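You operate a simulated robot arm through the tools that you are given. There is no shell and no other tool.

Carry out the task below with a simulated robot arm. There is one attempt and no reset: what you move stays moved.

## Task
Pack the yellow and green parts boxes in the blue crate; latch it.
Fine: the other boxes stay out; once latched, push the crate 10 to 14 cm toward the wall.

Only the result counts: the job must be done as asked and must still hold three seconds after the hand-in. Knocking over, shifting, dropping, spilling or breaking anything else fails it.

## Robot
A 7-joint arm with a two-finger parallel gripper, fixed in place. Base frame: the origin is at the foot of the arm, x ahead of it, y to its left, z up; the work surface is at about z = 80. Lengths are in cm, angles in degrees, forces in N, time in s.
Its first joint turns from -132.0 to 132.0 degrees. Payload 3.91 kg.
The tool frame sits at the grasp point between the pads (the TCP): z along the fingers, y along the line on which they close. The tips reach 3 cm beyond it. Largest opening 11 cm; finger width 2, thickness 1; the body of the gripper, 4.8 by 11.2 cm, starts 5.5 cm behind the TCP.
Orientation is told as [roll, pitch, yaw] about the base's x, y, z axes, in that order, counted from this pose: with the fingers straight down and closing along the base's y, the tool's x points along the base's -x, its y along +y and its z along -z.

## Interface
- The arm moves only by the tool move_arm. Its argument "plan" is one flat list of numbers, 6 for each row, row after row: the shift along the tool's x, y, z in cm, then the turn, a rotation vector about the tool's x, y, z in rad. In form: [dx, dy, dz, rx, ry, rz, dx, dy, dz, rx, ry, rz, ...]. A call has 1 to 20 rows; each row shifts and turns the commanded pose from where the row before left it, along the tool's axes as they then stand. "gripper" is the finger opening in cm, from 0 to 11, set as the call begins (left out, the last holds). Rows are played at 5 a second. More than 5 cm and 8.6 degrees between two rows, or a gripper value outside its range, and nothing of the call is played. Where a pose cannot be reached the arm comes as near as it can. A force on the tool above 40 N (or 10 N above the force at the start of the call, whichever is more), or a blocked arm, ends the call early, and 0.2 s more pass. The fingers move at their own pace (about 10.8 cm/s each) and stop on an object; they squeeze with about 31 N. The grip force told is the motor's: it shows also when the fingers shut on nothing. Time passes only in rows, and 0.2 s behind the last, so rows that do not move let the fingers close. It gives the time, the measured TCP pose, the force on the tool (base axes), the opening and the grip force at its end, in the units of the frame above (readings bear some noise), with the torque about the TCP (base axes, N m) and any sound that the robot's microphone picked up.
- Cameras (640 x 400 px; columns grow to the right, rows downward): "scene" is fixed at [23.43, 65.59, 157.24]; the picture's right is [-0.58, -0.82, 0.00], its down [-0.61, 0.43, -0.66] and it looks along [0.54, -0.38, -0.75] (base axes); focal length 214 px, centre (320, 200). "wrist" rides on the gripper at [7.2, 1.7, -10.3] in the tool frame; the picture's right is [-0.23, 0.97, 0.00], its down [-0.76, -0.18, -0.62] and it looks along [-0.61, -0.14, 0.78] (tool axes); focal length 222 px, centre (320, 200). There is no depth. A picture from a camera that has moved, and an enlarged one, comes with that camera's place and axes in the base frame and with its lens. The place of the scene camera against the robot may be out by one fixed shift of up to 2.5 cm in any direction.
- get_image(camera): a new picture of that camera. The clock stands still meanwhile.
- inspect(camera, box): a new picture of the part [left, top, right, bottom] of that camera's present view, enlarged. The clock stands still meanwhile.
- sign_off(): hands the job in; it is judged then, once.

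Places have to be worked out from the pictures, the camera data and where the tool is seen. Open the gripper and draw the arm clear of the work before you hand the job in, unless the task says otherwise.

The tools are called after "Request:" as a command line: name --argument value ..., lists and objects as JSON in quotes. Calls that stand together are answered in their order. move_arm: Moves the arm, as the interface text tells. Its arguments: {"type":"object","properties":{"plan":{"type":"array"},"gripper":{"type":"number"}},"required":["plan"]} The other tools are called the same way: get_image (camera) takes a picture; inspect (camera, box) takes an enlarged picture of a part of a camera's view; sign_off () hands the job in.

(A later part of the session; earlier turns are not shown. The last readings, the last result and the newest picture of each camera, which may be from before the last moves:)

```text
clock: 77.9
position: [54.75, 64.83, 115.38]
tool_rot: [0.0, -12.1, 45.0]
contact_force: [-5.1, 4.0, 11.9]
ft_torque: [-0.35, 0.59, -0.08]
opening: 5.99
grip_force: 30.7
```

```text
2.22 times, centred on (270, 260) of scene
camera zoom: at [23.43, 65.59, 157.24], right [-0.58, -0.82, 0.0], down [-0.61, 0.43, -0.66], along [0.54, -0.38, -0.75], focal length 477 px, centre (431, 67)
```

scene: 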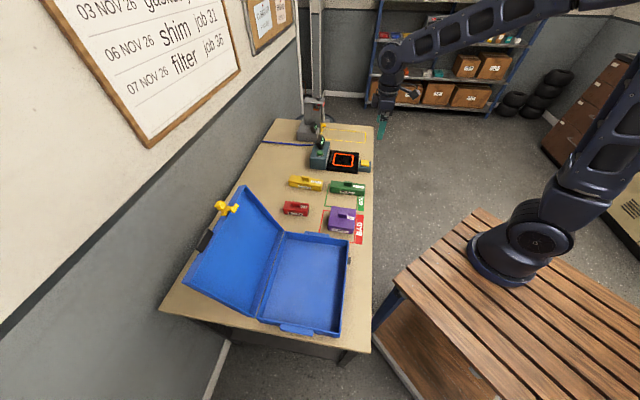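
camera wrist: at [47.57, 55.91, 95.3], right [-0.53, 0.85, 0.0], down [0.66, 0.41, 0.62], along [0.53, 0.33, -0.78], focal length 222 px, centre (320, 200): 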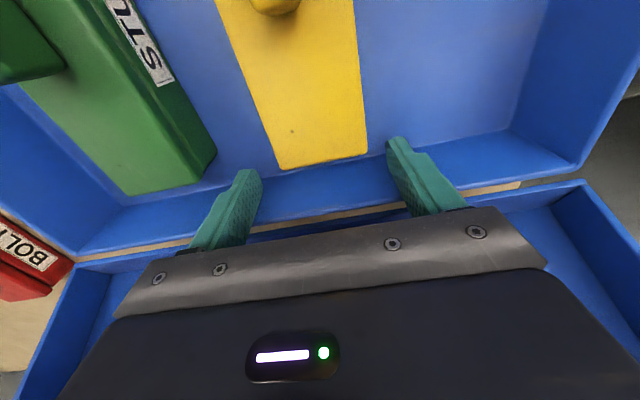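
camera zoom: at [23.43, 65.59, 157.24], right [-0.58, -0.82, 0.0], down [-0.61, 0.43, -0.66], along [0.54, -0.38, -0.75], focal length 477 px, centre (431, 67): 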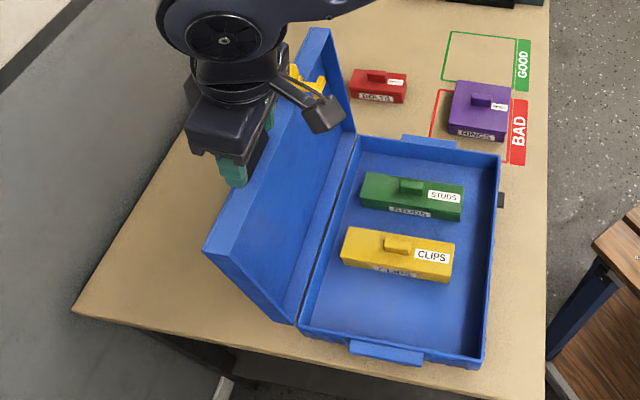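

The crate is holding still now. I continue the joint rotation through vertical.

Request:
move_arm --plan '[0.95, 0, -0.235, 0, -0.035, 0, 0.95, 0, -0.235, 0, -0.035, 0, 0.95, 0, -0.235, 0, -0.035, 0, 0.95, 0, -0.235, 0, -0.035, 0, 0, 0, 0, 0, 0, 0]'

Request:
move_arm --plan '[0.95, 0, -0.235, 0, -0.035, 0, 0.95, 0, -0.235, 0, -0.035, 0, 0.95, 0, -0.235, 0, -0.035, 0, 0, 0, 0, 0, 0, 0]'

Request:
inspect --camera "scene" --box '[150, 170, 390, 350]'

```text
clock: 79.1
position: [52.05, 61.98, 115.35]
tool_rot: [0.1, -20.2, 44.9]
contact_force: [1.5, -5.2, 13.1]
ft_torque: [-0.48, 0.29, -0.09]
opening: 5.97
grip_force: 30.9
```

```text
clock: 80.1
position: [49.9, 59.87, 114.82]
tool_rot: [0.0, -26.3, 45.0]
contact_force: [1.2, -8.1, 23.9]
ft_torque: [-0.11, -0.19, 0.01]
opening: 6.01
grip_force: 31.2
```

```text
2.22 times, centred on (270, 260) of scene
camera zoom: at [23.43, 65.59, 157.24], right [-0.58, -0.82, 0.0], down [-0.61, 0.43, -0.66], along [0.54, -0.38, -0.75], focal length 477 px, centre (431, 67)
```

zoom: 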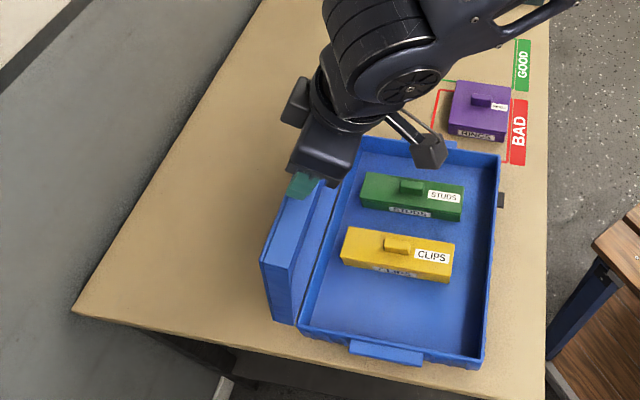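

The lid is past vertical with the crate still in place. I continue, easing the downward load slightly.

Request:
move_arm --plan '[0.95, 0, -0.28, 0, -0.035, 0, 0.95, 0, -0.27, 0, -0.035, 0, 0.95, 0, -0.26, 0, -0.035, 0, 0.95, 0, -0.25, 0, -0.035, 0, 0, 0, 0, 0, 0, 0]'

Request:
move_arm --plan '[0.95, 0, -0.24, 0, -0.035, 0, 0.95, 0, -0.24, 0, -0.035, 0, 0.95, 0, -0.24, 0, -0.035, 0, 0, 0, 0, 0, 0, 0]'

Request:
inspect --camera "scene" --box '[150, 170, 390, 350]'

Request:
get_image --camera "wrist"

```text
clock: 81.3
position: [47.26, 57.24, 113.83]
tool_rot: [0.0, -34.3, 45.1]
contact_force: [-2.6, -2.6, 1.8]
ft_torque: [-0.38, 0.61, -0.09]
opening: 5.98
grip_force: 31.1
```

```text
clock: 82.3
position: [45.26, 55.31, 112.85]
tool_rot: [0.0, -40.3, 45.0]
contact_force: [-2.8, -3.3, 4.8]
ft_torque: [-0.55, -0.19, -0.07]
opening: 5.96
grip_force: 30.7
```

```text
2.22 times, centred on (270, 260) of scene
camera zoom: at [23.43, 65.59, 157.24], right [-0.58, -0.82, 0.0], down [-0.61, 0.43, -0.66], along [0.54, -0.38, -0.75], focal length 477 px, centre (431, 67)
```

zoom: 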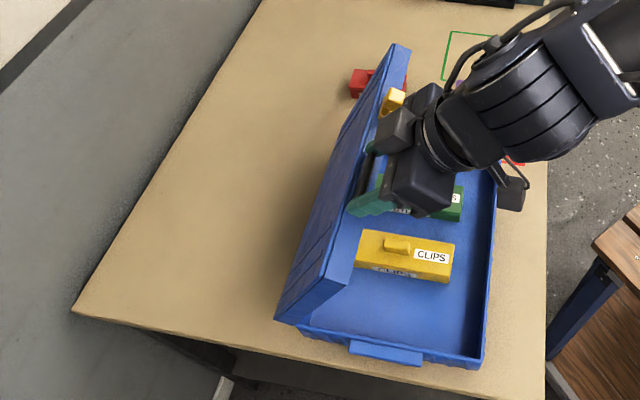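

```text
taken
camera wrist: at [35.53, 47.88, 116.11], right [-0.57, 0.81, 0.15], down [0.25, 0.0, 0.97], along [0.79, 0.58, -0.2], focal length 222 px, centre (320, 200)
```

wrist: 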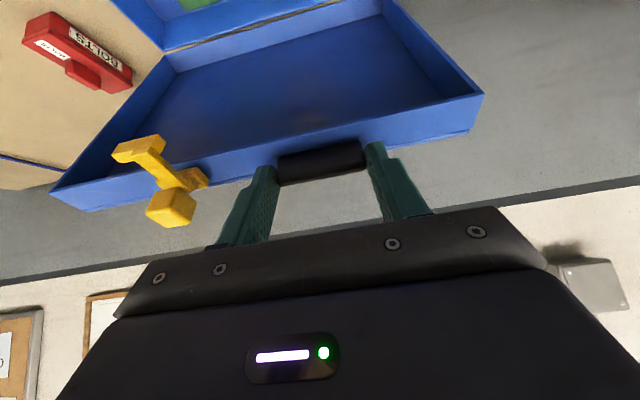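

The lid is at about 63° with the crate unmoved. The rigid rotation works well, so I continue it as far as the arm allows.

Request:
move_arm --plan '[0.95, 0, -0.24, 0, -0.035, 0, 0.95, 0, -0.24, 0, -0.035, 0, 0.95, 0, -0.24, 0, -0.035, 0, 0.95, 0, -0.24, 0, -0.035, 0, 0.95, 0, -0.24, 0, -0.035, 0, 0, 0, 0, 0, 0, 0]'

Request:
move_arm --plan '[0.95, 0, -0.24, 0, -0.035, 0, 0.95, 0, -0.24, 0, -0.035, 0, 0.95, 0, -0.24, 0, -0.035, 0, 0.95, 0, -0.24, 0, -0.035, 0, 0, 0, 0, 0, 0, 0]'

Request:
inspect --camera "scene" --box '[150, 170, 390, 350]'

```text
clock: 83.7
position: [42.15, 52.32, 110.35]
tool_rot: [-0.1, -50.2, 45.0]
contact_force: [-6.8, -2.6, 10.2]
ft_torque: [0.03, 0.0, 0.08]
opening: 5.94
grip_force: 30.9
```

```text
clock: 84.9
position: [40.11, 50.12, 107.78]
tool_rot: [0.1, -58.2, 45.0]
contact_force: [-2.0, -2.2, -1.7]
ft_torque: [-0.73, 0.23, 0.17]
opening: 5.96
grip_force: 30.8
```

```text
2.22 times, centred on (270, 260) of scene
camera zoom: at [23.43, 65.59, 157.24], right [-0.58, -0.82, 0.0], down [-0.61, 0.43, -0.66], along [0.54, -0.38, -0.75], focal length 477 px, centre (431, 67)
```

zoom: 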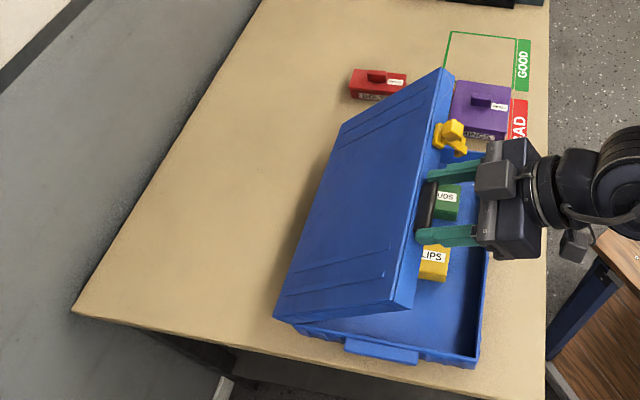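

Still reachable and the crate is in place; the lid is at about 45°. I rotate a bit more, then begin lowering with the handle pivoting in the tips.

Request:
move_arm --plan '[0.95, 0, -0.24, 0, -0.035, 0, 0.95, 0, -0.24, 0, -0.035, 0, 0.95, 0, -0.24, 0, -0.035, 0, 0, 0, 0, 0, 0, 0]'

Request:
move_arm --plan '[0.98, 0, -0.25, 0, 0, 0, 0.98, 0, -0.22, 0, 0, 0, 1.1, 0, -0.16, 0, 0, 0, 1.1, 0, -0.16, 0, 0, 0, 0, 0, 0, 0, 0, 0]'

Request:
inspect --camera "scene" --box '[150, 170, 390, 350]'

Request:
get_image --camera "wrist"

```text
clock: 85.9
position: [38.74, 48.63, 105.7]
tool_rot: [0.1, -64.4, 44.9]
contact_force: [2.8, -2.2, 3.2]
ft_torque: [0.13, -0.95, -0.17]
opening: 5.96
grip_force: 30.8
```

```text
clock: 87.1
position: [36.79, 47.05, 102.3]
tool_rot: [0.2, -64.4, 44.8]
contact_force: [-2.0, -0.7, 5.0]
ft_torque: [0.68, -0.72, 0.07]
opening: 5.95
grip_force: 31.0
```

```text
2.22 times, centred on (270, 260) of scene
camera zoom: at [23.43, 65.59, 157.24], right [-0.58, -0.82, 0.0], down [-0.61, 0.43, -0.66], along [0.54, -0.38, -0.75], focal length 477 px, centre (431, 67)
```

zoom: 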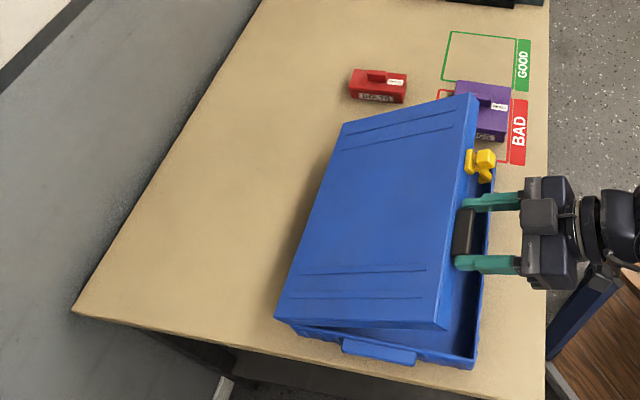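

```text
taken
camera wrist: at [26.95, 39.43, 100.32], right [-0.62, 0.76, 0.21], down [-0.04, -0.29, 0.96], along [0.78, 0.58, 0.21], focal length 222 px, centre (320, 200)
```

wrist: 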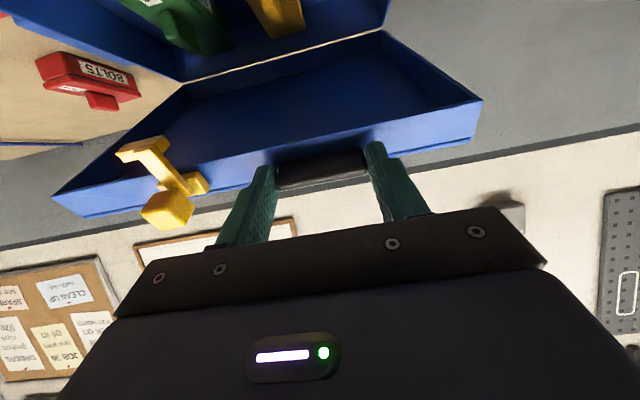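

The lowering works: lid at about 30°, small forces, crate steady. I continue down.

Request:
move_arm --plan '[1.12, 0, -0.1, 0, 0, 0, 1.12, 0, -0.03, 0, 0, 0, 1.12, 0, 0.01, 0, 0, 0, 1.12, 0, 0.05, 0, 0, 0, 0, 0, 0, 0, 0, 0]'

Request:
move_arm --plan '[1.1, 0, 0.1, 0, 0, 0, 1.1, 0, 0.15, 0, 0, 0, 1.1, 0, 0.2, 0, 0, 0, 0, 0, 0, 0, 0, 0]'

Request:
inspect --camera "scene" --box '[150, 170, 390, 350]'

Request:
get_image --camera "scene"

```text
clock: 88.3
position: [35.62, 45.55, 98.25]
tool_rot: [0.0, -64.3, 44.9]
contact_force: [-4.1, 0.6, -2.7]
ft_torque: [-0.47, 0.48, 0.18]
opening: 5.96
grip_force: 31.3
```

```text
clock: 89.3
position: [34.77, 44.98, 95.24]
tool_rot: [0.1, -64.4, 44.9]
contact_force: [1.2, -1.6, 1.7]
ft_torque: [0.42, -0.4, -0.25]
opening: 5.96
grip_force: 31.2
```

```text
2.22 times, centred on (270, 260) of scene
camera zoom: at [23.43, 65.59, 157.24], right [-0.58, -0.82, 0.0], down [-0.61, 0.43, -0.66], along [0.54, -0.38, -0.75], focal length 477 px, centre (431, 67)
```

zoom: 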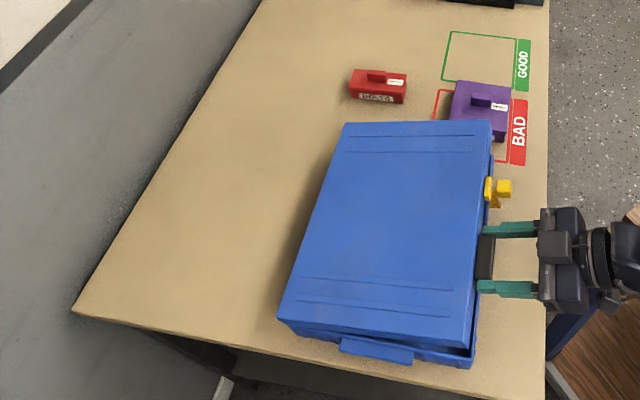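

```text
taken
```

scene: 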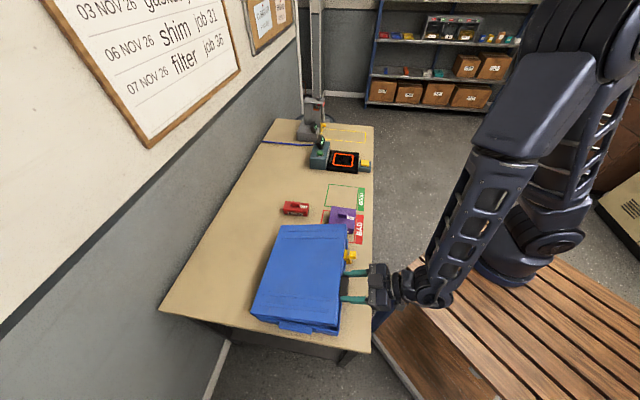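

The lid is at about 13°. I continue lowering slowly and watch for the force rise when it seats.

Request:
move_arm --plan '[0.87, 0, 0.2, 0, 0, 0, 0.87, 0, 0.2, 0, 0, 0, 0.65, 0, 0.19, 0, 0, 0, 0.65, 0, 0.19, 0, 0, 0, 0, 0, 0, 0, 0, 0]'

Request:
move_arm --plan '[0.42, 0, 0.15, 0, 0, 0, 0.42, 0, 0.15, 0, 0, 0, 0, 0, 0, 0, 0, 0]'

Request:
inspect --camera "scene" --box '[250, 200, 400, 350]'

```text
clock: 90.5
position: [34.4, 44.51, 92.09]
tool_rot: [0.0, -64.4, 45.0]
contact_force: [-1.6, -1.0, 0.6]
ft_torque: [0.12, -0.18, 0.17]
opening: 5.99
grip_force: 30.8
```

```text
clock: 91.3
position: [34.23, 44.37, 91.12]
tool_rot: [0.2, -64.2, 44.9]
contact_force: [-2.8, -2.4, 1.4]
ft_torque: [0.47, -0.01, -0.09]
opening: 5.97
grip_force: 30.6
```

```text
2.67 times, centred on (325, 275) of scene
camera zoom: at [23.43, 65.59, 157.24], right [-0.58, -0.82, 0.0], down [-0.61, 0.43, -0.66], along [0.54, -0.38, -0.75], focal length 572 px, centre (307, 0)
```

zoom: 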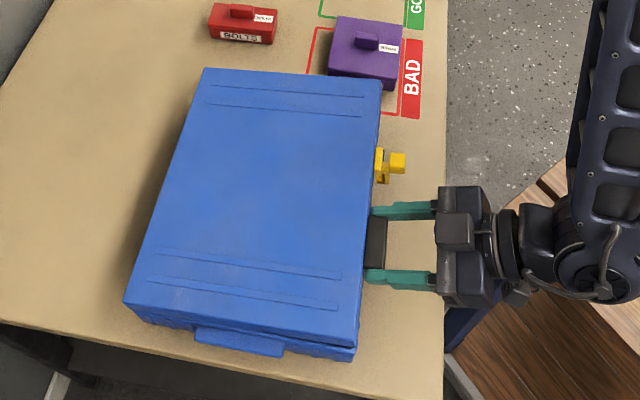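

Almost closed. I lower the last bit in small steps.

Request:
move_arm --plan '[0.42, 0, 0.15, 0, 0, 0, 0.42, 0, 0.15, 0, 0, 0]'

Request:
move_arm --plan '[0.3, 0, 0.12, 0, 0, 0, 0, 0, 0, 0, 0, 0]'

Request:
move_arm --plan '[0.3, 0, 0.12, 0, 0, 0, 0, 0, 0, 0, 0, 0]'

Request:
inspect --camera "scene" --box '[250, 200, 400, 350]'

```text
clock: 91.9
position: [34.23, 44.27, 90.21]
tool_rot: [0.2, -64.4, 44.9]
contact_force: [2.9, -0.4, 0.6]
ft_torque: [0.28, -0.3, -0.34]
opening: 5.96
grip_force: 31.3
```

```text
clock: 92.5
position: [34.19, 44.29, 89.93]
tool_rot: [0.1, -64.4, 44.8]
contact_force: [0.0, -2.8, 2.2]
ft_torque: [0.75, -0.33, 0.06]
opening: 5.95
grip_force: 31.0
```

```text
clock: 93.1
position: [34.24, 44.27, 89.58]
tool_rot: [0.0, -64.2, 45.0]
contact_force: [-4.0, -2.0, -1.6]
ft_torque: [-0.16, -0.06, -0.12]
opening: 6.0
grip_force: 30.9
```

```text
2.67 times, centred on (325, 275) of scene
camera zoom: at [23.43, 65.59, 157.24], right [-0.58, -0.82, 0.0], down [-0.61, 0.43, -0.66], along [0.54, -0.38, -0.75], focal length 572 px, centre (307, 0)
```

zoom: 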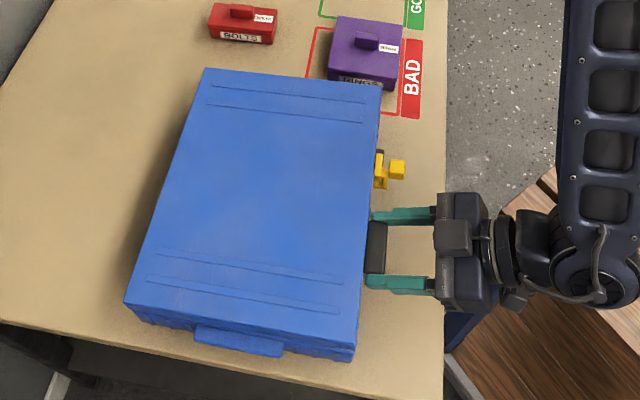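

Request:
move_arm --plan '[0.3, 0, 0.13, 0, 0, 0, 0, 0, 0, 0, 0, 0]'

Request:
move_arm --plan '[0.3, 0, 0.13, 0, 0, 0, 0, 0, 0, 0, 0, 0]'

Request:
inspect --camera "scene" --box '[290, 230, 390, 330]'

```text
clock: 93.7
position: [34.23, 44.24, 89.24]
tool_rot: [0.0, -64.4, 44.9]
contact_force: [-0.2, 1.1, 2.8]
ft_torque: [0.63, -0.44, 0.12]
opening: 5.94
grip_force: 30.6
```

```text
clock: 94.3
position: [34.13, 44.3, 88.94]
tool_rot: [0.1, -64.4, 44.9]
contact_force: [4.7, 1.3, 0.3]
ft_torque: [0.48, -0.32, -0.6]
opening: 5.99
grip_force: 31.0
```

```text
4.00 times, centred on (340, 280) of scene
camera zoom: at [23.43, 65.59, 157.24], right [-0.58, -0.82, 0.0], down [-0.61, 0.43, -0.66], along [0.54, -0.38, -0.75], focal length 858 px, centre (240, -120)
```

zoom: 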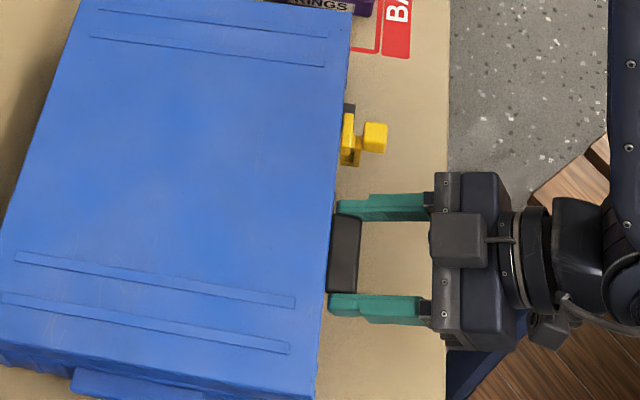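

Request:
move_arm --plan '[0.3, 0, 0.13, 0, 0, 0, 0, 0, 0, 0, 0, 0]'

Request:
move_arm --plan '[0.3, 0, 0.13, 0, 0, 0, 0, 0, 0, 0, 0, 0]'

Request:
get_image --camera "wrist"

```text
clock: 94.9
position: [34.07, 44.19, 88.61]
tool_rot: [-0.1, -64.4, 44.9]
contact_force: [1.4, 4.3, 1.0]
ft_torque: [0.58, -0.49, 0.41]
opening: 5.97
grip_force: 30.6
```

```text
clock: 95.5
position: [34.09, 44.08, 88.39]
tool_rot: [0.0, -64.3, 45.0]
contact_force: [-3.9, -1.2, -0.7]
ft_torque: [0.01, -0.02, 0.2]
opening: 5.98
grip_force: 30.8
```

```text
taken
camera wrist: at [24.18, 36.57, 86.38], right [-0.62, 0.76, 0.2], down [-0.04, -0.29, 0.96], along [0.78, 0.58, 0.21], focal length 222 px, centre (320, 200)
```

wrist: 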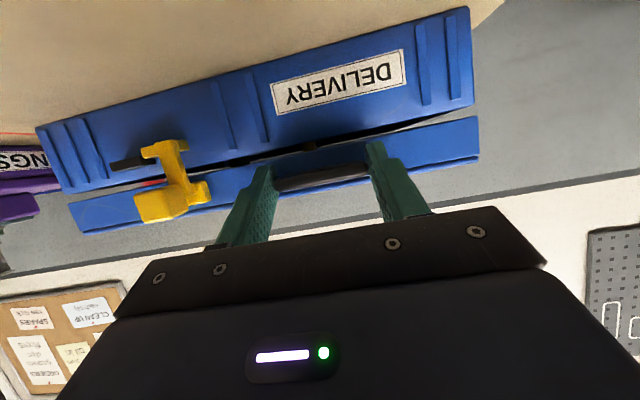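

The wrist view shows the lid's rim still about 1 cm above the body, with the yellow hook set to pass just below the black keeper. I continue down.

Request:
move_arm --plan '[0.3, 0, 0.13, 0, 0, 0, 0.3, 0, 0.13, 0, 0, 0, 0, 0, 0, 0, 0, 0]'

Request:
get_image --camera "wrist"

```text
clock: 96.3
position: [34.2, 44.21, 87.72]
tool_rot: [0.1, -64.4, 44.9]
contact_force: [-2.7, -8.3, 16.5]
ft_torque: [0.45, -0.2, -0.41]
opening: 5.94
grip_force: 31.0
```

```text
taken
camera wrist: at [24.2, 36.61, 85.72], right [-0.62, 0.76, 0.21], down [-0.04, -0.29, 0.96], along [0.78, 0.58, 0.21], focal length 222 px, centre (320, 200)
```

wrist: 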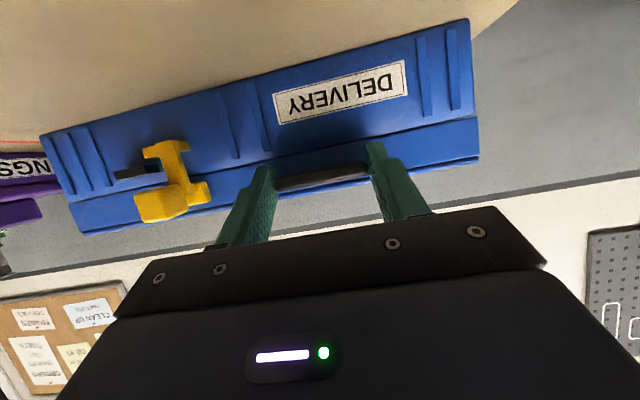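

Closed: the rims meet and the force rises to 16 N. I look closely at the latch.

Request:
inspect --camera "wrist" --box '[90, 120, 240, 230]'

Request:
inspect --camera "scene" --box '[320, 240, 370, 280]'

Request:
inspect --camera "scene" --box '[150, 170, 390, 350]'

```text
3.64 times, centred on (165, 175) of wrist
camera zoom: at [24.2, 36.61, 85.72], right [-0.62, 0.76, 0.21], down [-0.04, -0.29, 0.96], along [0.78, 0.58, 0.21], focal length 808 px, centre (884, 291)
```

zoom: 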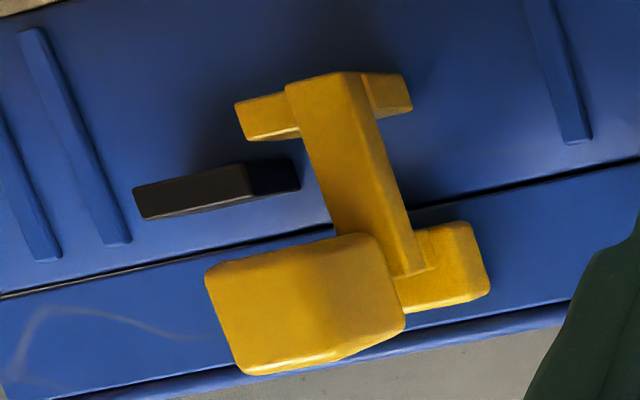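

```text
10.00 times, centred on (345, 260) of scene
camera zoom: at [23.43, 65.59, 157.24], right [-0.58, -0.82, 0.0], down [-0.61, 0.43, -0.66], along [0.54, -0.38, -0.75], focal length 2145 px, centre (70, -400)
```

zoom: 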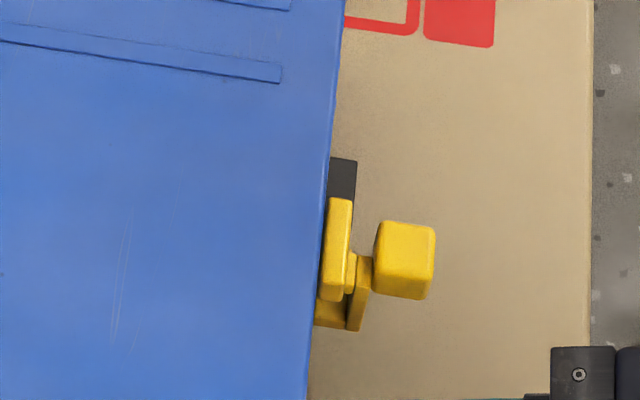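

```text
2.22 times, centred on (270, 260) of scene
camera zoom: at [23.43, 65.59, 157.24], right [-0.58, -0.82, 0.0], down [-0.61, 0.43, -0.66], along [0.54, -0.38, -0.75], focal length 477 px, centre (431, 67)
```

zoom: 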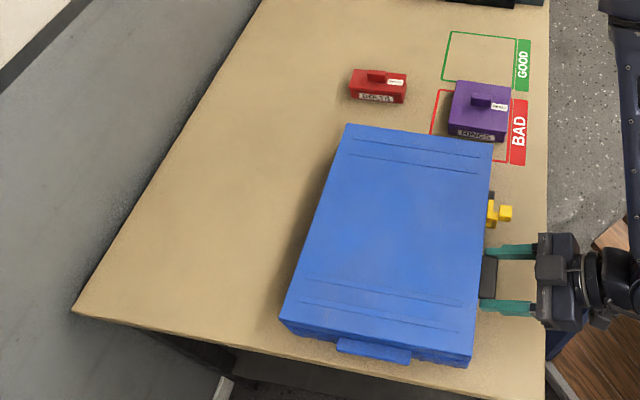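

The lid is shut. The yellow lever sits on a short horizontal bracket with its hook just beside and below the black keeper, so it looks like it slides (or swings) toward the keeper (+q). I release the handle and back off for a frontal look.

Request:
move_arm --plan '[0, 0, 0, 0, 0, 0, 0, 0, 0, 0, 0, 0, 0, 0, -1.5, 0, 0, 0, 0, 0, -2, 0, 0, 0, 0, 0, -2, 0, 0, 0, 0, 0, 0, 0, 0, 0]' --gripper 8.5

Request:
get_image --camera "wrist"

Request:
inspect --camera "scene" --box '[150, 170, 390, 350]'

```text
clock: 97.7
position: [30.83, 42.9, 89.67]
tool_rot: [0.0, -64.3, 44.9]
contact_force: [0.5, -0.3, -0.3]
ft_torque: [0.01, 0.0, -0.04]
opening: 8.49
grip_force: 0.0
out of reach, approached as far as the arm can: row 4, 5
```

```text
taken
camera wrist: at [20.9, 35.27, 87.65], right [-0.62, 0.76, 0.2], down [-0.04, -0.29, 0.96], along [0.78, 0.58, 0.21], focal length 222 px, centre (320, 200)
```

wrist: 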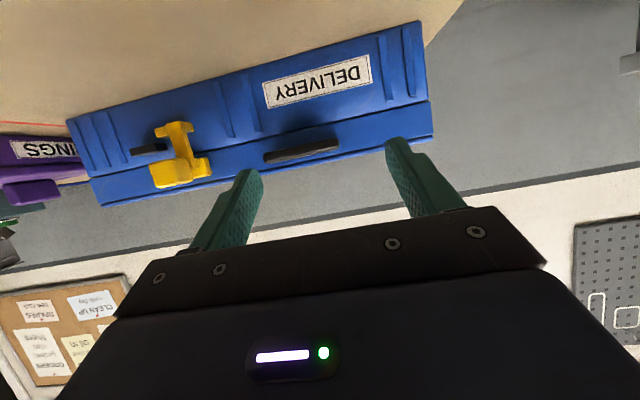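

```text
2.22 times, centred on (270, 260) of scene
camera zoom: at [23.43, 65.59, 157.24], right [-0.58, -0.82, 0.0], down [-0.61, 0.43, -0.66], along [0.54, -0.38, -0.75], focal length 477 px, centre (431, 67)
```

zoom: 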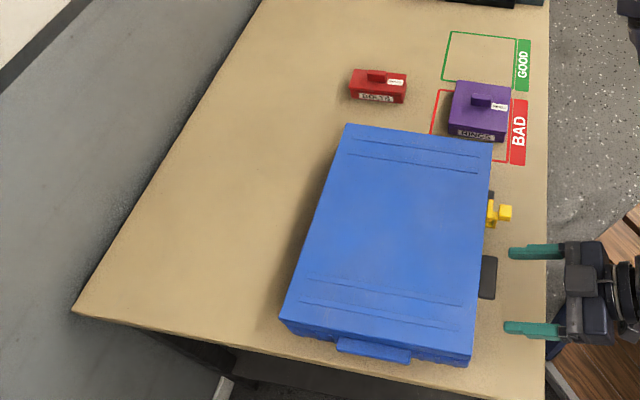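

Released, the lid stays shut and the crate is in place. I zoom in on the latch from here.

Request:
inspect --camera "wrist" --box '[110, 100, 250, 210]'

Request:
inspect --camera "scene" --box '[350, 245, 390, 275]'

```text
3.64 times, centred on (180, 155) of wrist
camera zoom: at [20.9, 35.27, 87.65], right [-0.62, 0.76, 0.2], down [-0.04, -0.29, 0.96], along [0.78, 0.58, 0.21], focal length 808 px, centre (829, 364)
```

zoom: 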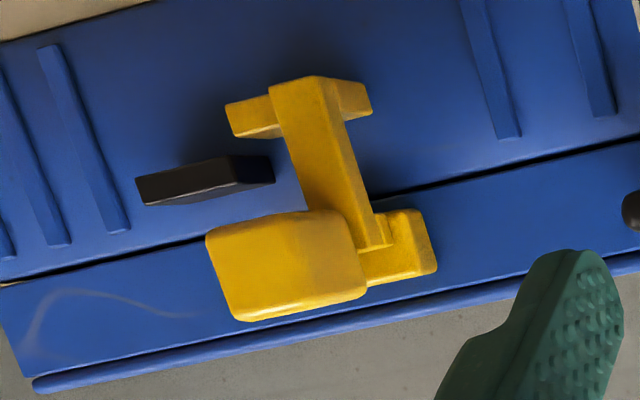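

```text
13.33 times, centred on (370, 260) of scene
camera zoom: at [23.43, 65.59, 157.24], right [-0.58, -0.82, 0.0], down [-0.61, 0.43, -0.66], along [0.54, -0.38, -0.75], focal length 2860 px, centre (-347, -600)
```

zoom: 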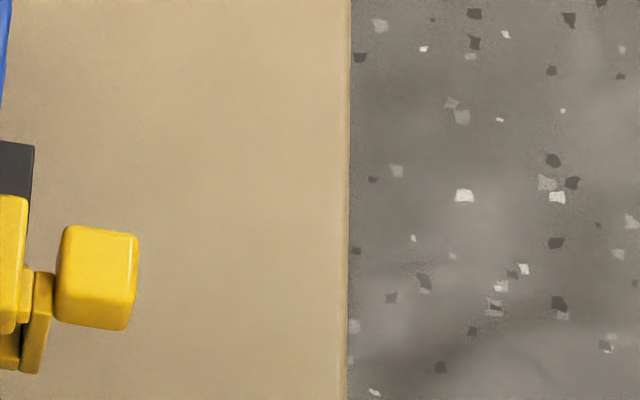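

To get accurate distances I'll tilt the tool more downward, rise a little, and move over to the latch for a view from above.

Request:
move_arm --plan '[-1.5, 0, 0, 0, 0.084, 0, -1.5, 0, 0, 0, 0.084, 0, -1.5, 0, 0, 0, 0.084, 0, -1.5, 0, 0, 0, 0.084, 0, 0, 0, 0, 0, 0, 0]'

Request:
move_arm --plan '[0, -3, -1, 0, 0.084, 0, 0, -3, -1, 0, 0.084, 0, 0, -3, -1, 0, 0.084, 0, 0, -3, -1, 0, 0.084, 0, 0, 0, 0, 0, 0, 0]'

Request:
get_image --camera "wrist"

```text
clock: 98.9
position: [33.24, 45.24, 94.73]
tool_rot: [0.0, -45.1, 45.1]
contact_force: [-1.0, -0.8, 0.3]
ft_torque: [0.0, 0.01, 0.02]
opening: 8.51
grip_force: 0.1
```

```text
clock: 100.1
position: [40.0, 34.98, 98.03]
tool_rot: [0.1, -26.0, 44.8]
contact_force: [-1.1, 0.0, 0.4]
ft_torque: [-0.02, 0.01, -0.04]
opening: 8.49
grip_force: 0.0
```

```text
taken
camera wrist: at [31.0, 28.41, 104.15], right [-0.54, 0.83, 0.1], down [0.42, 0.17, 0.89], along [0.73, 0.53, -0.44], focal length 222 px, centre (320, 200)
```

wrist: 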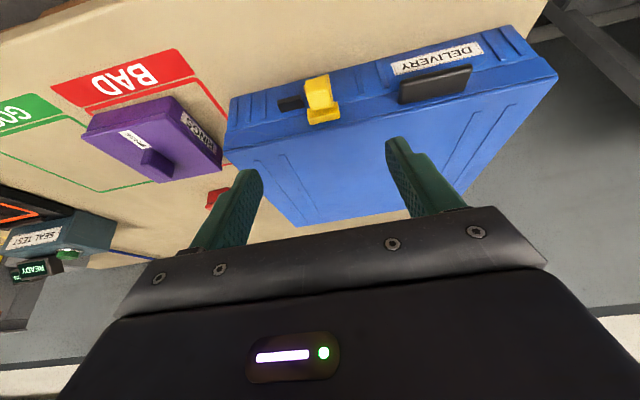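

Good overview from here. I zoom onto the latch and the front edge.

Request:
inspect --camera "wrist" --box '[260, 60, 380, 150]'

Request:
inspect --camera "wrist" --box '[210, 10, 570, 230]'

```text
4.44 times, centred on (320, 105) of wrist
camera zoom: at [31.0, 28.41, 104.15], right [-0.54, 0.83, 0.1], down [0.42, 0.17, 0.89], along [0.73, 0.53, -0.44], focal length 987 px, centre (320, 622)
```

zoom: 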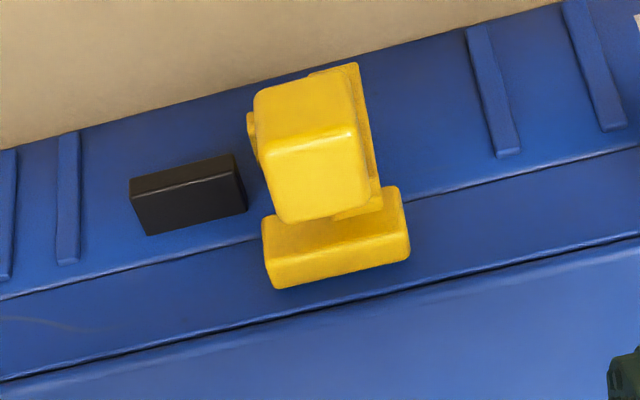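

```text
1.78 times, centred on (390, 120) of wrist
camera zoom: at [31.0, 28.41, 104.15], right [-0.54, 0.83, 0.1], down [0.42, 0.17, 0.89], along [0.73, 0.53, -0.44], focal length 395 px, centre (196, 342)
```

zoom: 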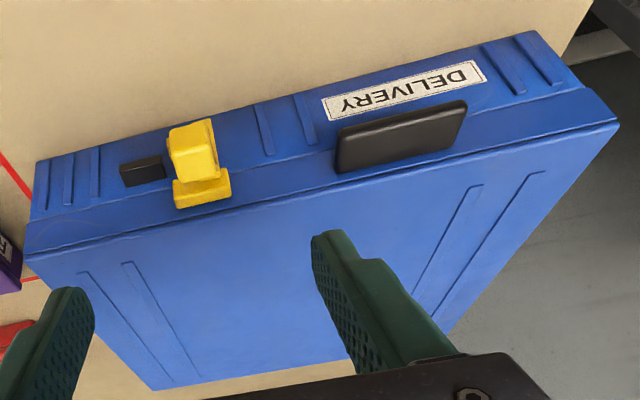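

From this view: front wall at p≈58.6, lid seam z≈85.7, yellow lever with its right edge at q≈2.0 and hook tip at q≈4.8, z≈83.1, keeper at q≈5.0–7.4, z≈84.2–85. I'll straddle the lever and keeper with the fingers and squeeze, so the lever slides toward the keeper without any net force on the crate. First I orient the tool above them.

Request:
move_arm --plan '[0, -0.41, 0, 0, -0.1012, 0, 0, -0.41, 0, 0, -0.1012, 0, 0, -0.41, 0, 0, -0.1012, 0, 0, -0.41, 0, 0, -0.1012, 0, 0, -0.41, 0, 0, -0.1012, 0, 0, 0, 0, 0, 0, 0]' --gripper 10

Request:
get_image --camera "wrist"

```text
clock: 101.5
position: [43.56, 37.8, 98.62]
tool_rot: [-0.1, -54.9, 44.9]
contact_force: [0.5, 0.0, -0.9]
ft_torque: [0.01, 0.05, 0.01]
opening: 10.01
grip_force: 0.0
out of reach, approached as far as the arm can: row 3, 4, 5
```

```text
taken
camera wrist: at [33.45, 29.97, 98.75], right [-0.6, 0.78, 0.19], down [0.07, -0.18, 0.98], along [0.8, 0.6, 0.05], focal length 222 px, centre (320, 200)
```

wrist: 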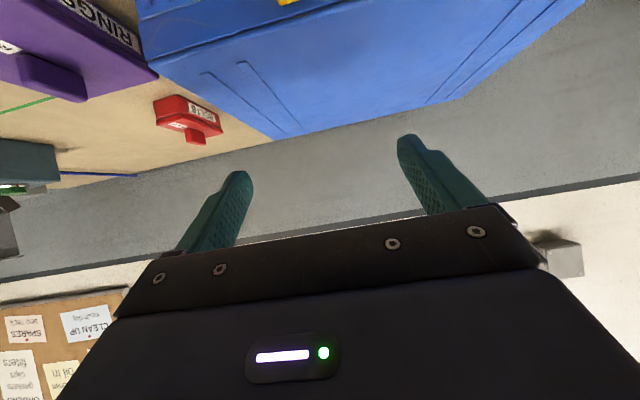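

Part of that was out of reach, so the arm stopped a bit forward. I step down and see where the pose really goes.

Request:
move_arm --plan '[0.9, 0, 1.1, 0, 0, 0, 0.9, 0, 1.1, 0, 0, 0, 0, 0, 0, 0, 0, 0]'

```text
clock: 102.3
position: [44.16, 38.3, 96.03]
tool_rot: [-0.1, -55.0, 45.0]
contact_force: [0.4, -0.2, 0.7]
ft_torque: [0.03, 0.02, 0.03]
opening: 9.98
grip_force: 0.1
```

The commanded pose follows the measured one. I move to just in front of the latch, above it.

Request:
move_arm --plan '[2.0, -0.73, -0.6, 0, 0, 0, 2.6, -0.73, 0.0, 0, 0, 0, 0.7, 0, 0.1, 0, 0, 0, 0, 0, 0, 0, 0, 0]'

Request:
get_image --camera "wrist"

Request:
inspect --camera "scene" --box '[300, 220, 400, 300]'

```text
clock: 103.3
position: [44.37, 37.66, 91.95]
tool_rot: [0.0, -54.9, 45.1]
contact_force: [0.2, 0.5, 0.1]
ft_torque: [0.01, 0.0, 0.0]
opening: 10.0
grip_force: 0.0
out of reach, approached as far as the arm can: row 1, 2
```

```text
taken
camera wrist: at [34.27, 29.94, 92.05], right [-0.6, 0.78, 0.19], down [0.08, -0.18, 0.98], along [0.8, 0.6, 0.05], focal length 222 px, centre (320, 200)
```

wrist: 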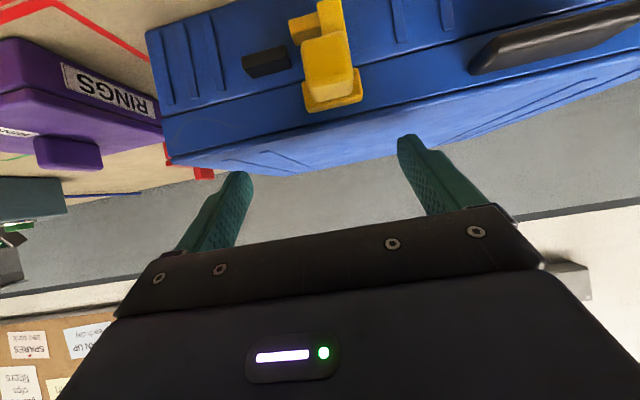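

```text
5.00 times, centred on (350, 260) of scene
camera zoom: at [23.43, 65.59, 157.24], right [-0.58, -0.82, 0.0], down [-0.61, 0.43, -0.66], along [0.54, -0.38, -0.75], focal length 1072 px, centre (170, -100)
```

zoom: 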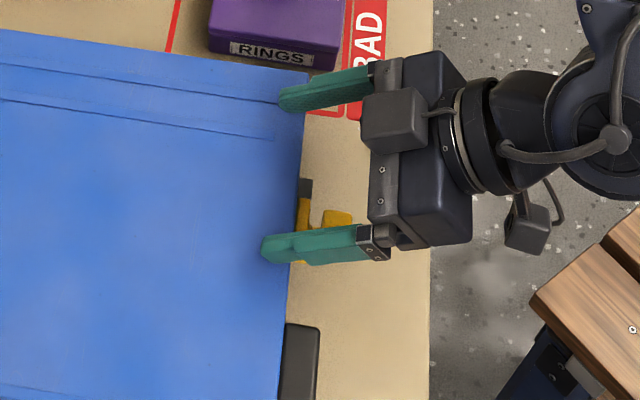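

Reach limits how close I can get with this tilt. I use this close view to understand the latch mechanism.

Request:
inspect --camera "wrist" --box '[230, 0, 380, 120]'

```text
3.33 times, centred on (305, 60) of wrist
camera zoom: at [34.27, 29.94, 92.05], right [-0.6, 0.78, 0.19], down [0.08, -0.18, 0.98], along [0.8, 0.6, 0.05], focal length 740 px, centre (370, 667)
```

zoom: 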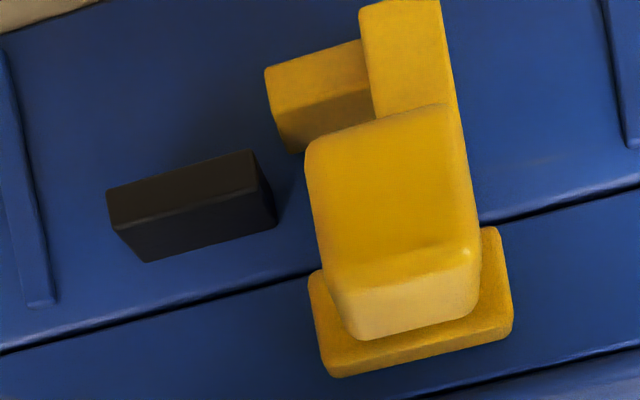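

The hook is a J below and beside the keeper, and the knob is fixed to the same lever, which looks like a slider moving toward the keeper. I'll use a steeper tool (30° tilt), which the arm can reach, to squeeze the lever and knob from the -q side against the keeper's far end.

Request:
move_arm --plan '[-2.46, 0, -1.72, 0, 0, 0, 0, -0.17, 0, 0, 0.0873, 0, 0, -0.17, 0, 0, 0.0873, 0, 0, -0.17, 0, 0, 0.0873, 0, 0, -0.17, 0, 0, 0.0873, 0, 0, -0.17, 0, 0, 0.0873, 0, 2.9, 0, 0.63, 0, 0, 0, 0, 0, 0, 0, 0, 0]' --gripper 10

Request:
get_image --camera "wrist"

Request:
inspect --camera "scene" --box '[300, 220, 400, 300]'

```text
clock: 105.1
position: [43.25, 35.33, 92.81]
tool_rot: [0.0, -29.8, 44.9]
contact_force: [-0.8, -0.7, 0.5]
ft_torque: [0.03, 0.03, 0.01]
opening: 10.0
grip_force: 0.1
```

```text
taken
camera wrist: at [33.92, 28.4, 98.24], right [-0.55, 0.83, 0.11], down [0.37, 0.12, 0.92], along [0.75, 0.55, -0.38], focal length 222 px, centre (320, 200)
```

wrist: 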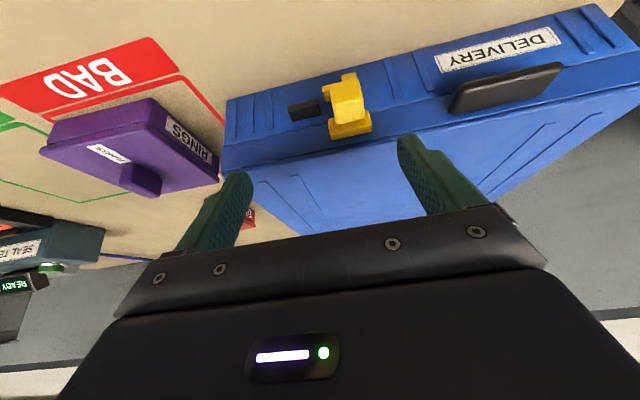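

```text
5.00 times, centred on (350, 260) of scene
camera zoom: at [23.43, 65.59, 157.24], right [-0.58, -0.82, 0.0], down [-0.61, 0.43, -0.66], along [0.54, -0.38, -0.75], focal length 1072 px, centre (170, -100)
```

zoom: 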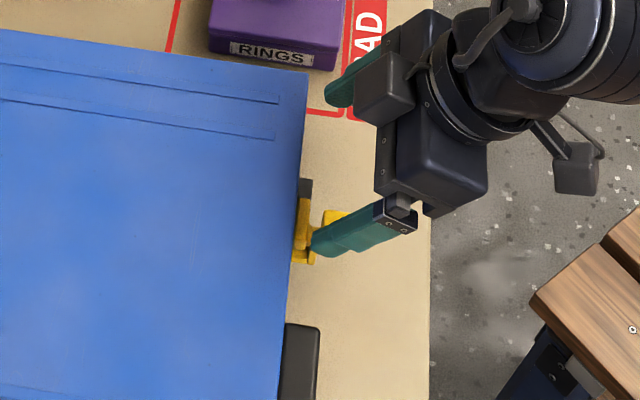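

Fingers are on either side of the latch and keeper. I descend in front of the wall.

Request:
move_arm --plan '[1.02, 0, 1.95, 0, 0, 0, 1.02, 0, 1.95, 0, 0, 0, 1.02, 0, 1.95, 0, 0, 0, 0, 0, 0, 0, 0, 0]'

Request:
get_image --camera "wrist"

Request:
inspect --camera "scene" --box '[300, 220, 400, 300]'

```text
clock: 106.1
position: [43.19, 35.49, 86.21]
tool_rot: [0.0, -29.8, 44.9]
contact_force: [1.4, -0.3, -0.2]
ft_torque: [0.03, -0.02, 0.02]
opening: 10.02
grip_force: 0.0
```

```text
taken
camera wrist: at [34.07, 28.63, 91.7], right [-0.55, 0.83, 0.11], down [0.37, 0.12, 0.92], along [0.75, 0.55, -0.38], focal length 222 px, centre (320, 200)
```

wrist: 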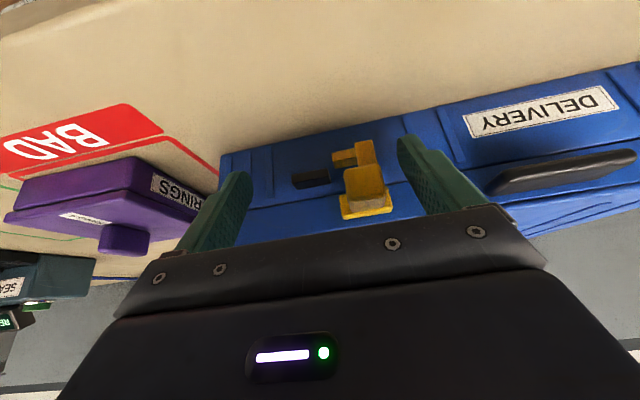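

```text
5.00 times, centred on (350, 260) of scene
camera zoom: at [23.43, 65.59, 157.24], right [-0.58, -0.82, 0.0], down [-0.61, 0.43, -0.66], along [0.54, -0.38, -0.75], focal length 1072 px, centre (170, -100)
```

zoom: 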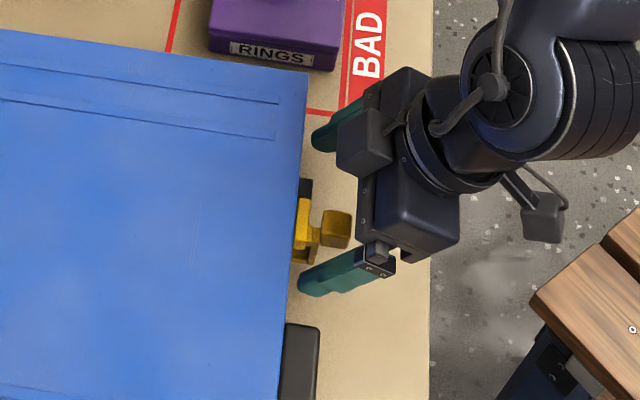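

In place: lever and keeper lie between the fingers. I close gradually and watch the latch.

Request:
move_arm --plan '[0, 0, 0, 0, 0, 0, 0, 0, 0, 0, 0, 0]' --gripper 7

Request:
inspect --camera "wrist" --box '[180, 110, 480, 230]'

Request:
inspect --camera "scene" --box '[320, 230, 380, 280]'

```text
clock: 106.7
position: [43.27, 35.61, 86.27]
tool_rot: [0.1, -29.9, 45.0]
contact_force: [-0.6, 0.5, 0.2]
ft_torque: [-0.04, 0.01, 0.01]
opening: 7.04
grip_force: 0.7
```

```text
2.13 times, centred on (330, 170) of wrist
camera zoom: at [34.07, 28.63, 91.72], right [-0.55, 0.83, 0.11], down [0.37, 0.12, 0.92], along [0.75, 0.55, -0.38], focal length 474 px, centre (299, 264)
```

zoom: 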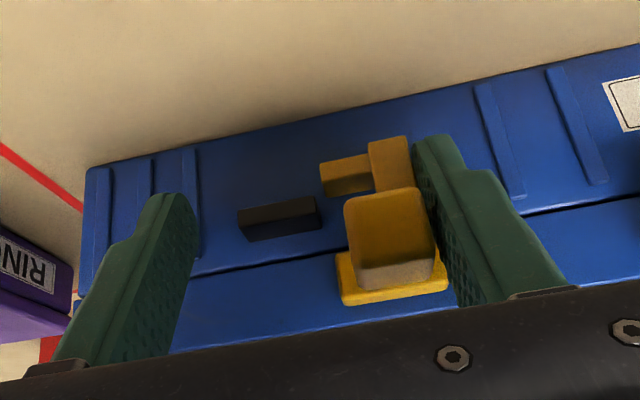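

```text
8.00 times, centred on (350, 255) of scene
camera zoom: at [23.43, 65.59, 157.24], right [-0.58, -0.82, 0.0], down [-0.61, 0.43, -0.66], along [0.54, -0.38, -0.75], focal length 1716 px, centre (80, -240)
```

zoom: 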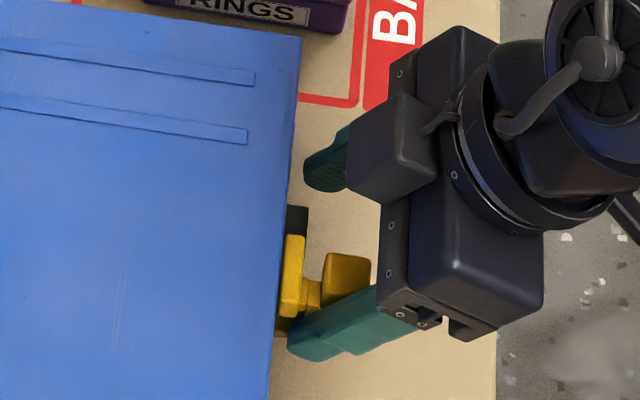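

Finger A is just touching the lever's side. I close further in small steps.

Request:
move_arm --plan '[0, 0, 0, 0, 0, 0, 0, 0, 0, 0, 0, 0]' --gripper 6

Request:
inspect --camera "wrist" --box '[180, 110, 480, 230]'

Request:
inspect --camera "scene" --box '[320, 230, 380, 280]'

```text
clock: 107.3
position: [43.25, 35.54, 86.2]
tool_rot: [0.1, -29.8, 45.0]
contact_force: [0.8, 0.1, 0.6]
ft_torque: [0.0, -0.02, -0.01]
opening: 5.98
grip_force: 0.2
```

```text
2.13 times, centred on (330, 170) of wrist
camera zoom: at [34.07, 28.63, 91.73], right [-0.55, 0.83, 0.11], down [0.37, 0.12, 0.92], along [0.75, 0.55, -0.38], focal length 474 px, centre (299, 264)
```

zoom: 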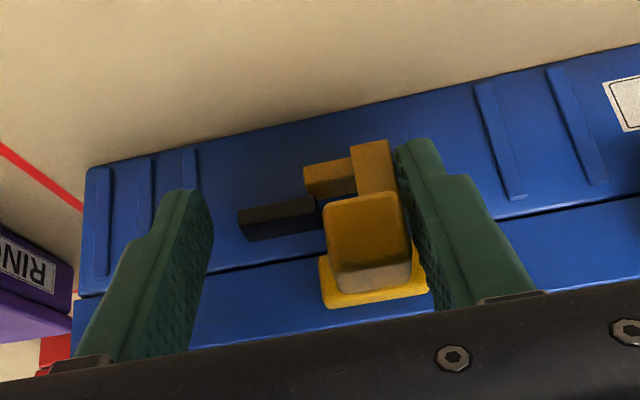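

```text
8.00 times, centred on (350, 255) of scene
camera zoom: at [23.43, 65.59, 157.24], right [-0.58, -0.82, 0.0], down [-0.61, 0.43, -0.66], along [0.54, -0.38, -0.75], focal length 1716 px, centre (80, -240)
```

zoom: 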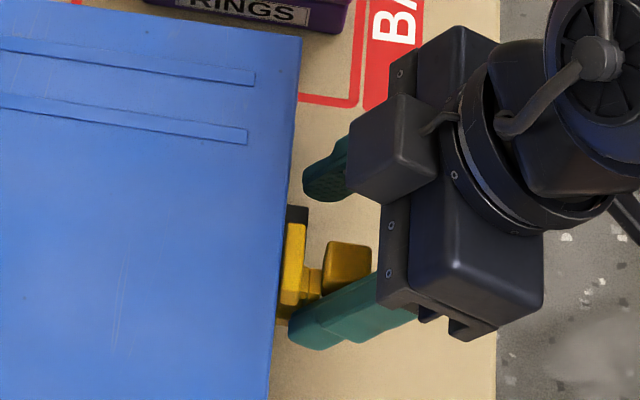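

The whole latch slides toward the keeper with almost no force, and the crate stays still. I close further.

Request:
move_arm --plan '[0, 0, 0, 0, 0, 0, 0, 0, 0, 0, 0, 0]' --gripper 4.8

Request:
inspect --camera "wrist" --box '[180, 110, 480, 230]'

Request:
inspect --camera "scene" --box '[320, 230, 380, 280]'

```text
clock: 107.9
position: [43.36, 35.42, 86.3]
tool_rot: [0.0, -29.9, 45.1]
contact_force: [0.4, 0.7, -0.3]
ft_torque: [0.0, -0.05, 0.01]
opening: 4.8
grip_force: 0.0
```

```text
2.13 times, centred on (330, 170) of wrist
camera zoom: at [34.07, 28.63, 91.73], right [-0.55, 0.83, 0.11], down [0.37, 0.12, 0.92], along [0.75, 0.55, -0.38], focal length 474 px, centre (299, 264)
```

zoom: 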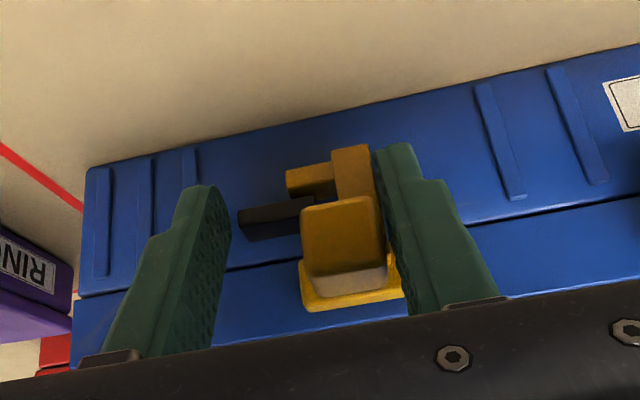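

```text
8.00 times, centred on (350, 255) of scene
camera zoom: at [23.43, 65.59, 157.24], right [-0.58, -0.82, 0.0], down [-0.61, 0.43, -0.66], along [0.54, -0.38, -0.75], focal length 1716 px, centre (80, -240)
```

zoom: 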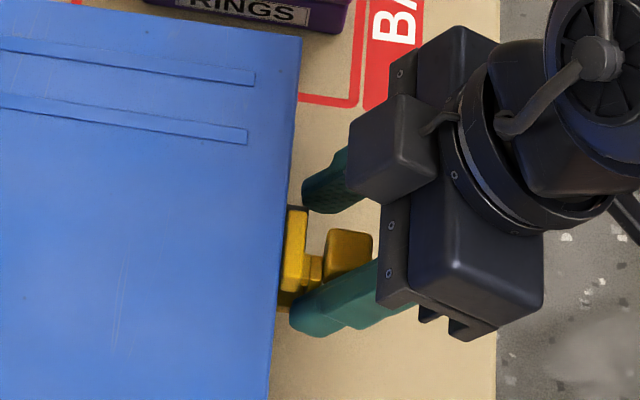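

Request:
move_arm --plan '[0, 0, 0, 0, 0, 0, 0, 0, 0, 0, 0, 0]' --gripper 3.6

Request:
inspect --camera "wrist" --box '[180, 110, 480, 230]'

Request:
inspect --camera "scene" --box '[320, 230, 380, 280]'

```text
clock: 108.5
position: [43.32, 35.48, 86.34]
tool_rot: [0.0, -29.9, 45.0]
contact_force: [1.0, -0.8, -0.2]
ft_torque: [0.02, 0.01, 0.02]
opening: 3.64
grip_force: 0.2
```

```text
2.13 times, centred on (330, 170) of wrist
camera zoom: at [34.07, 28.63, 91.72], right [-0.55, 0.83, 0.11], down [0.37, 0.12, 0.92], along [0.75, 0.55, -0.38], focal length 474 px, centre (299, 264)
```

zoom: 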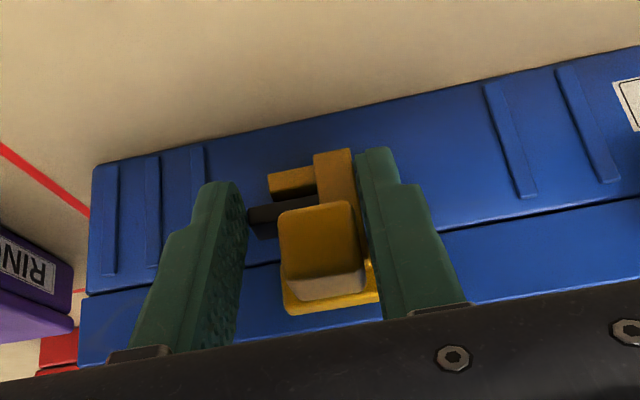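

```text
8.00 times, centred on (350, 255) of scene
camera zoom: at [23.43, 65.59, 157.24], right [-0.58, -0.82, 0.0], down [-0.61, 0.43, -0.66], along [0.54, -0.38, -0.75], focal length 1716 px, centre (80, -240)
```

zoom: 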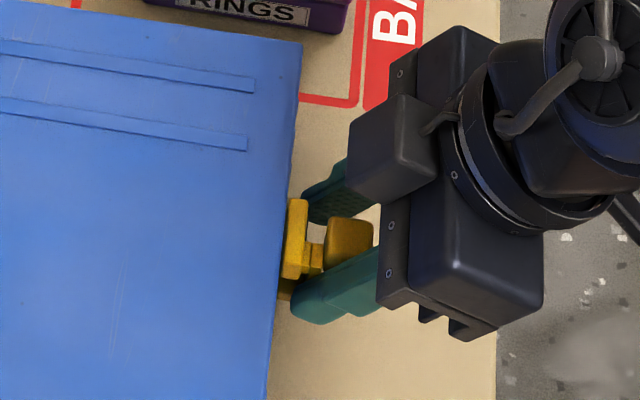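

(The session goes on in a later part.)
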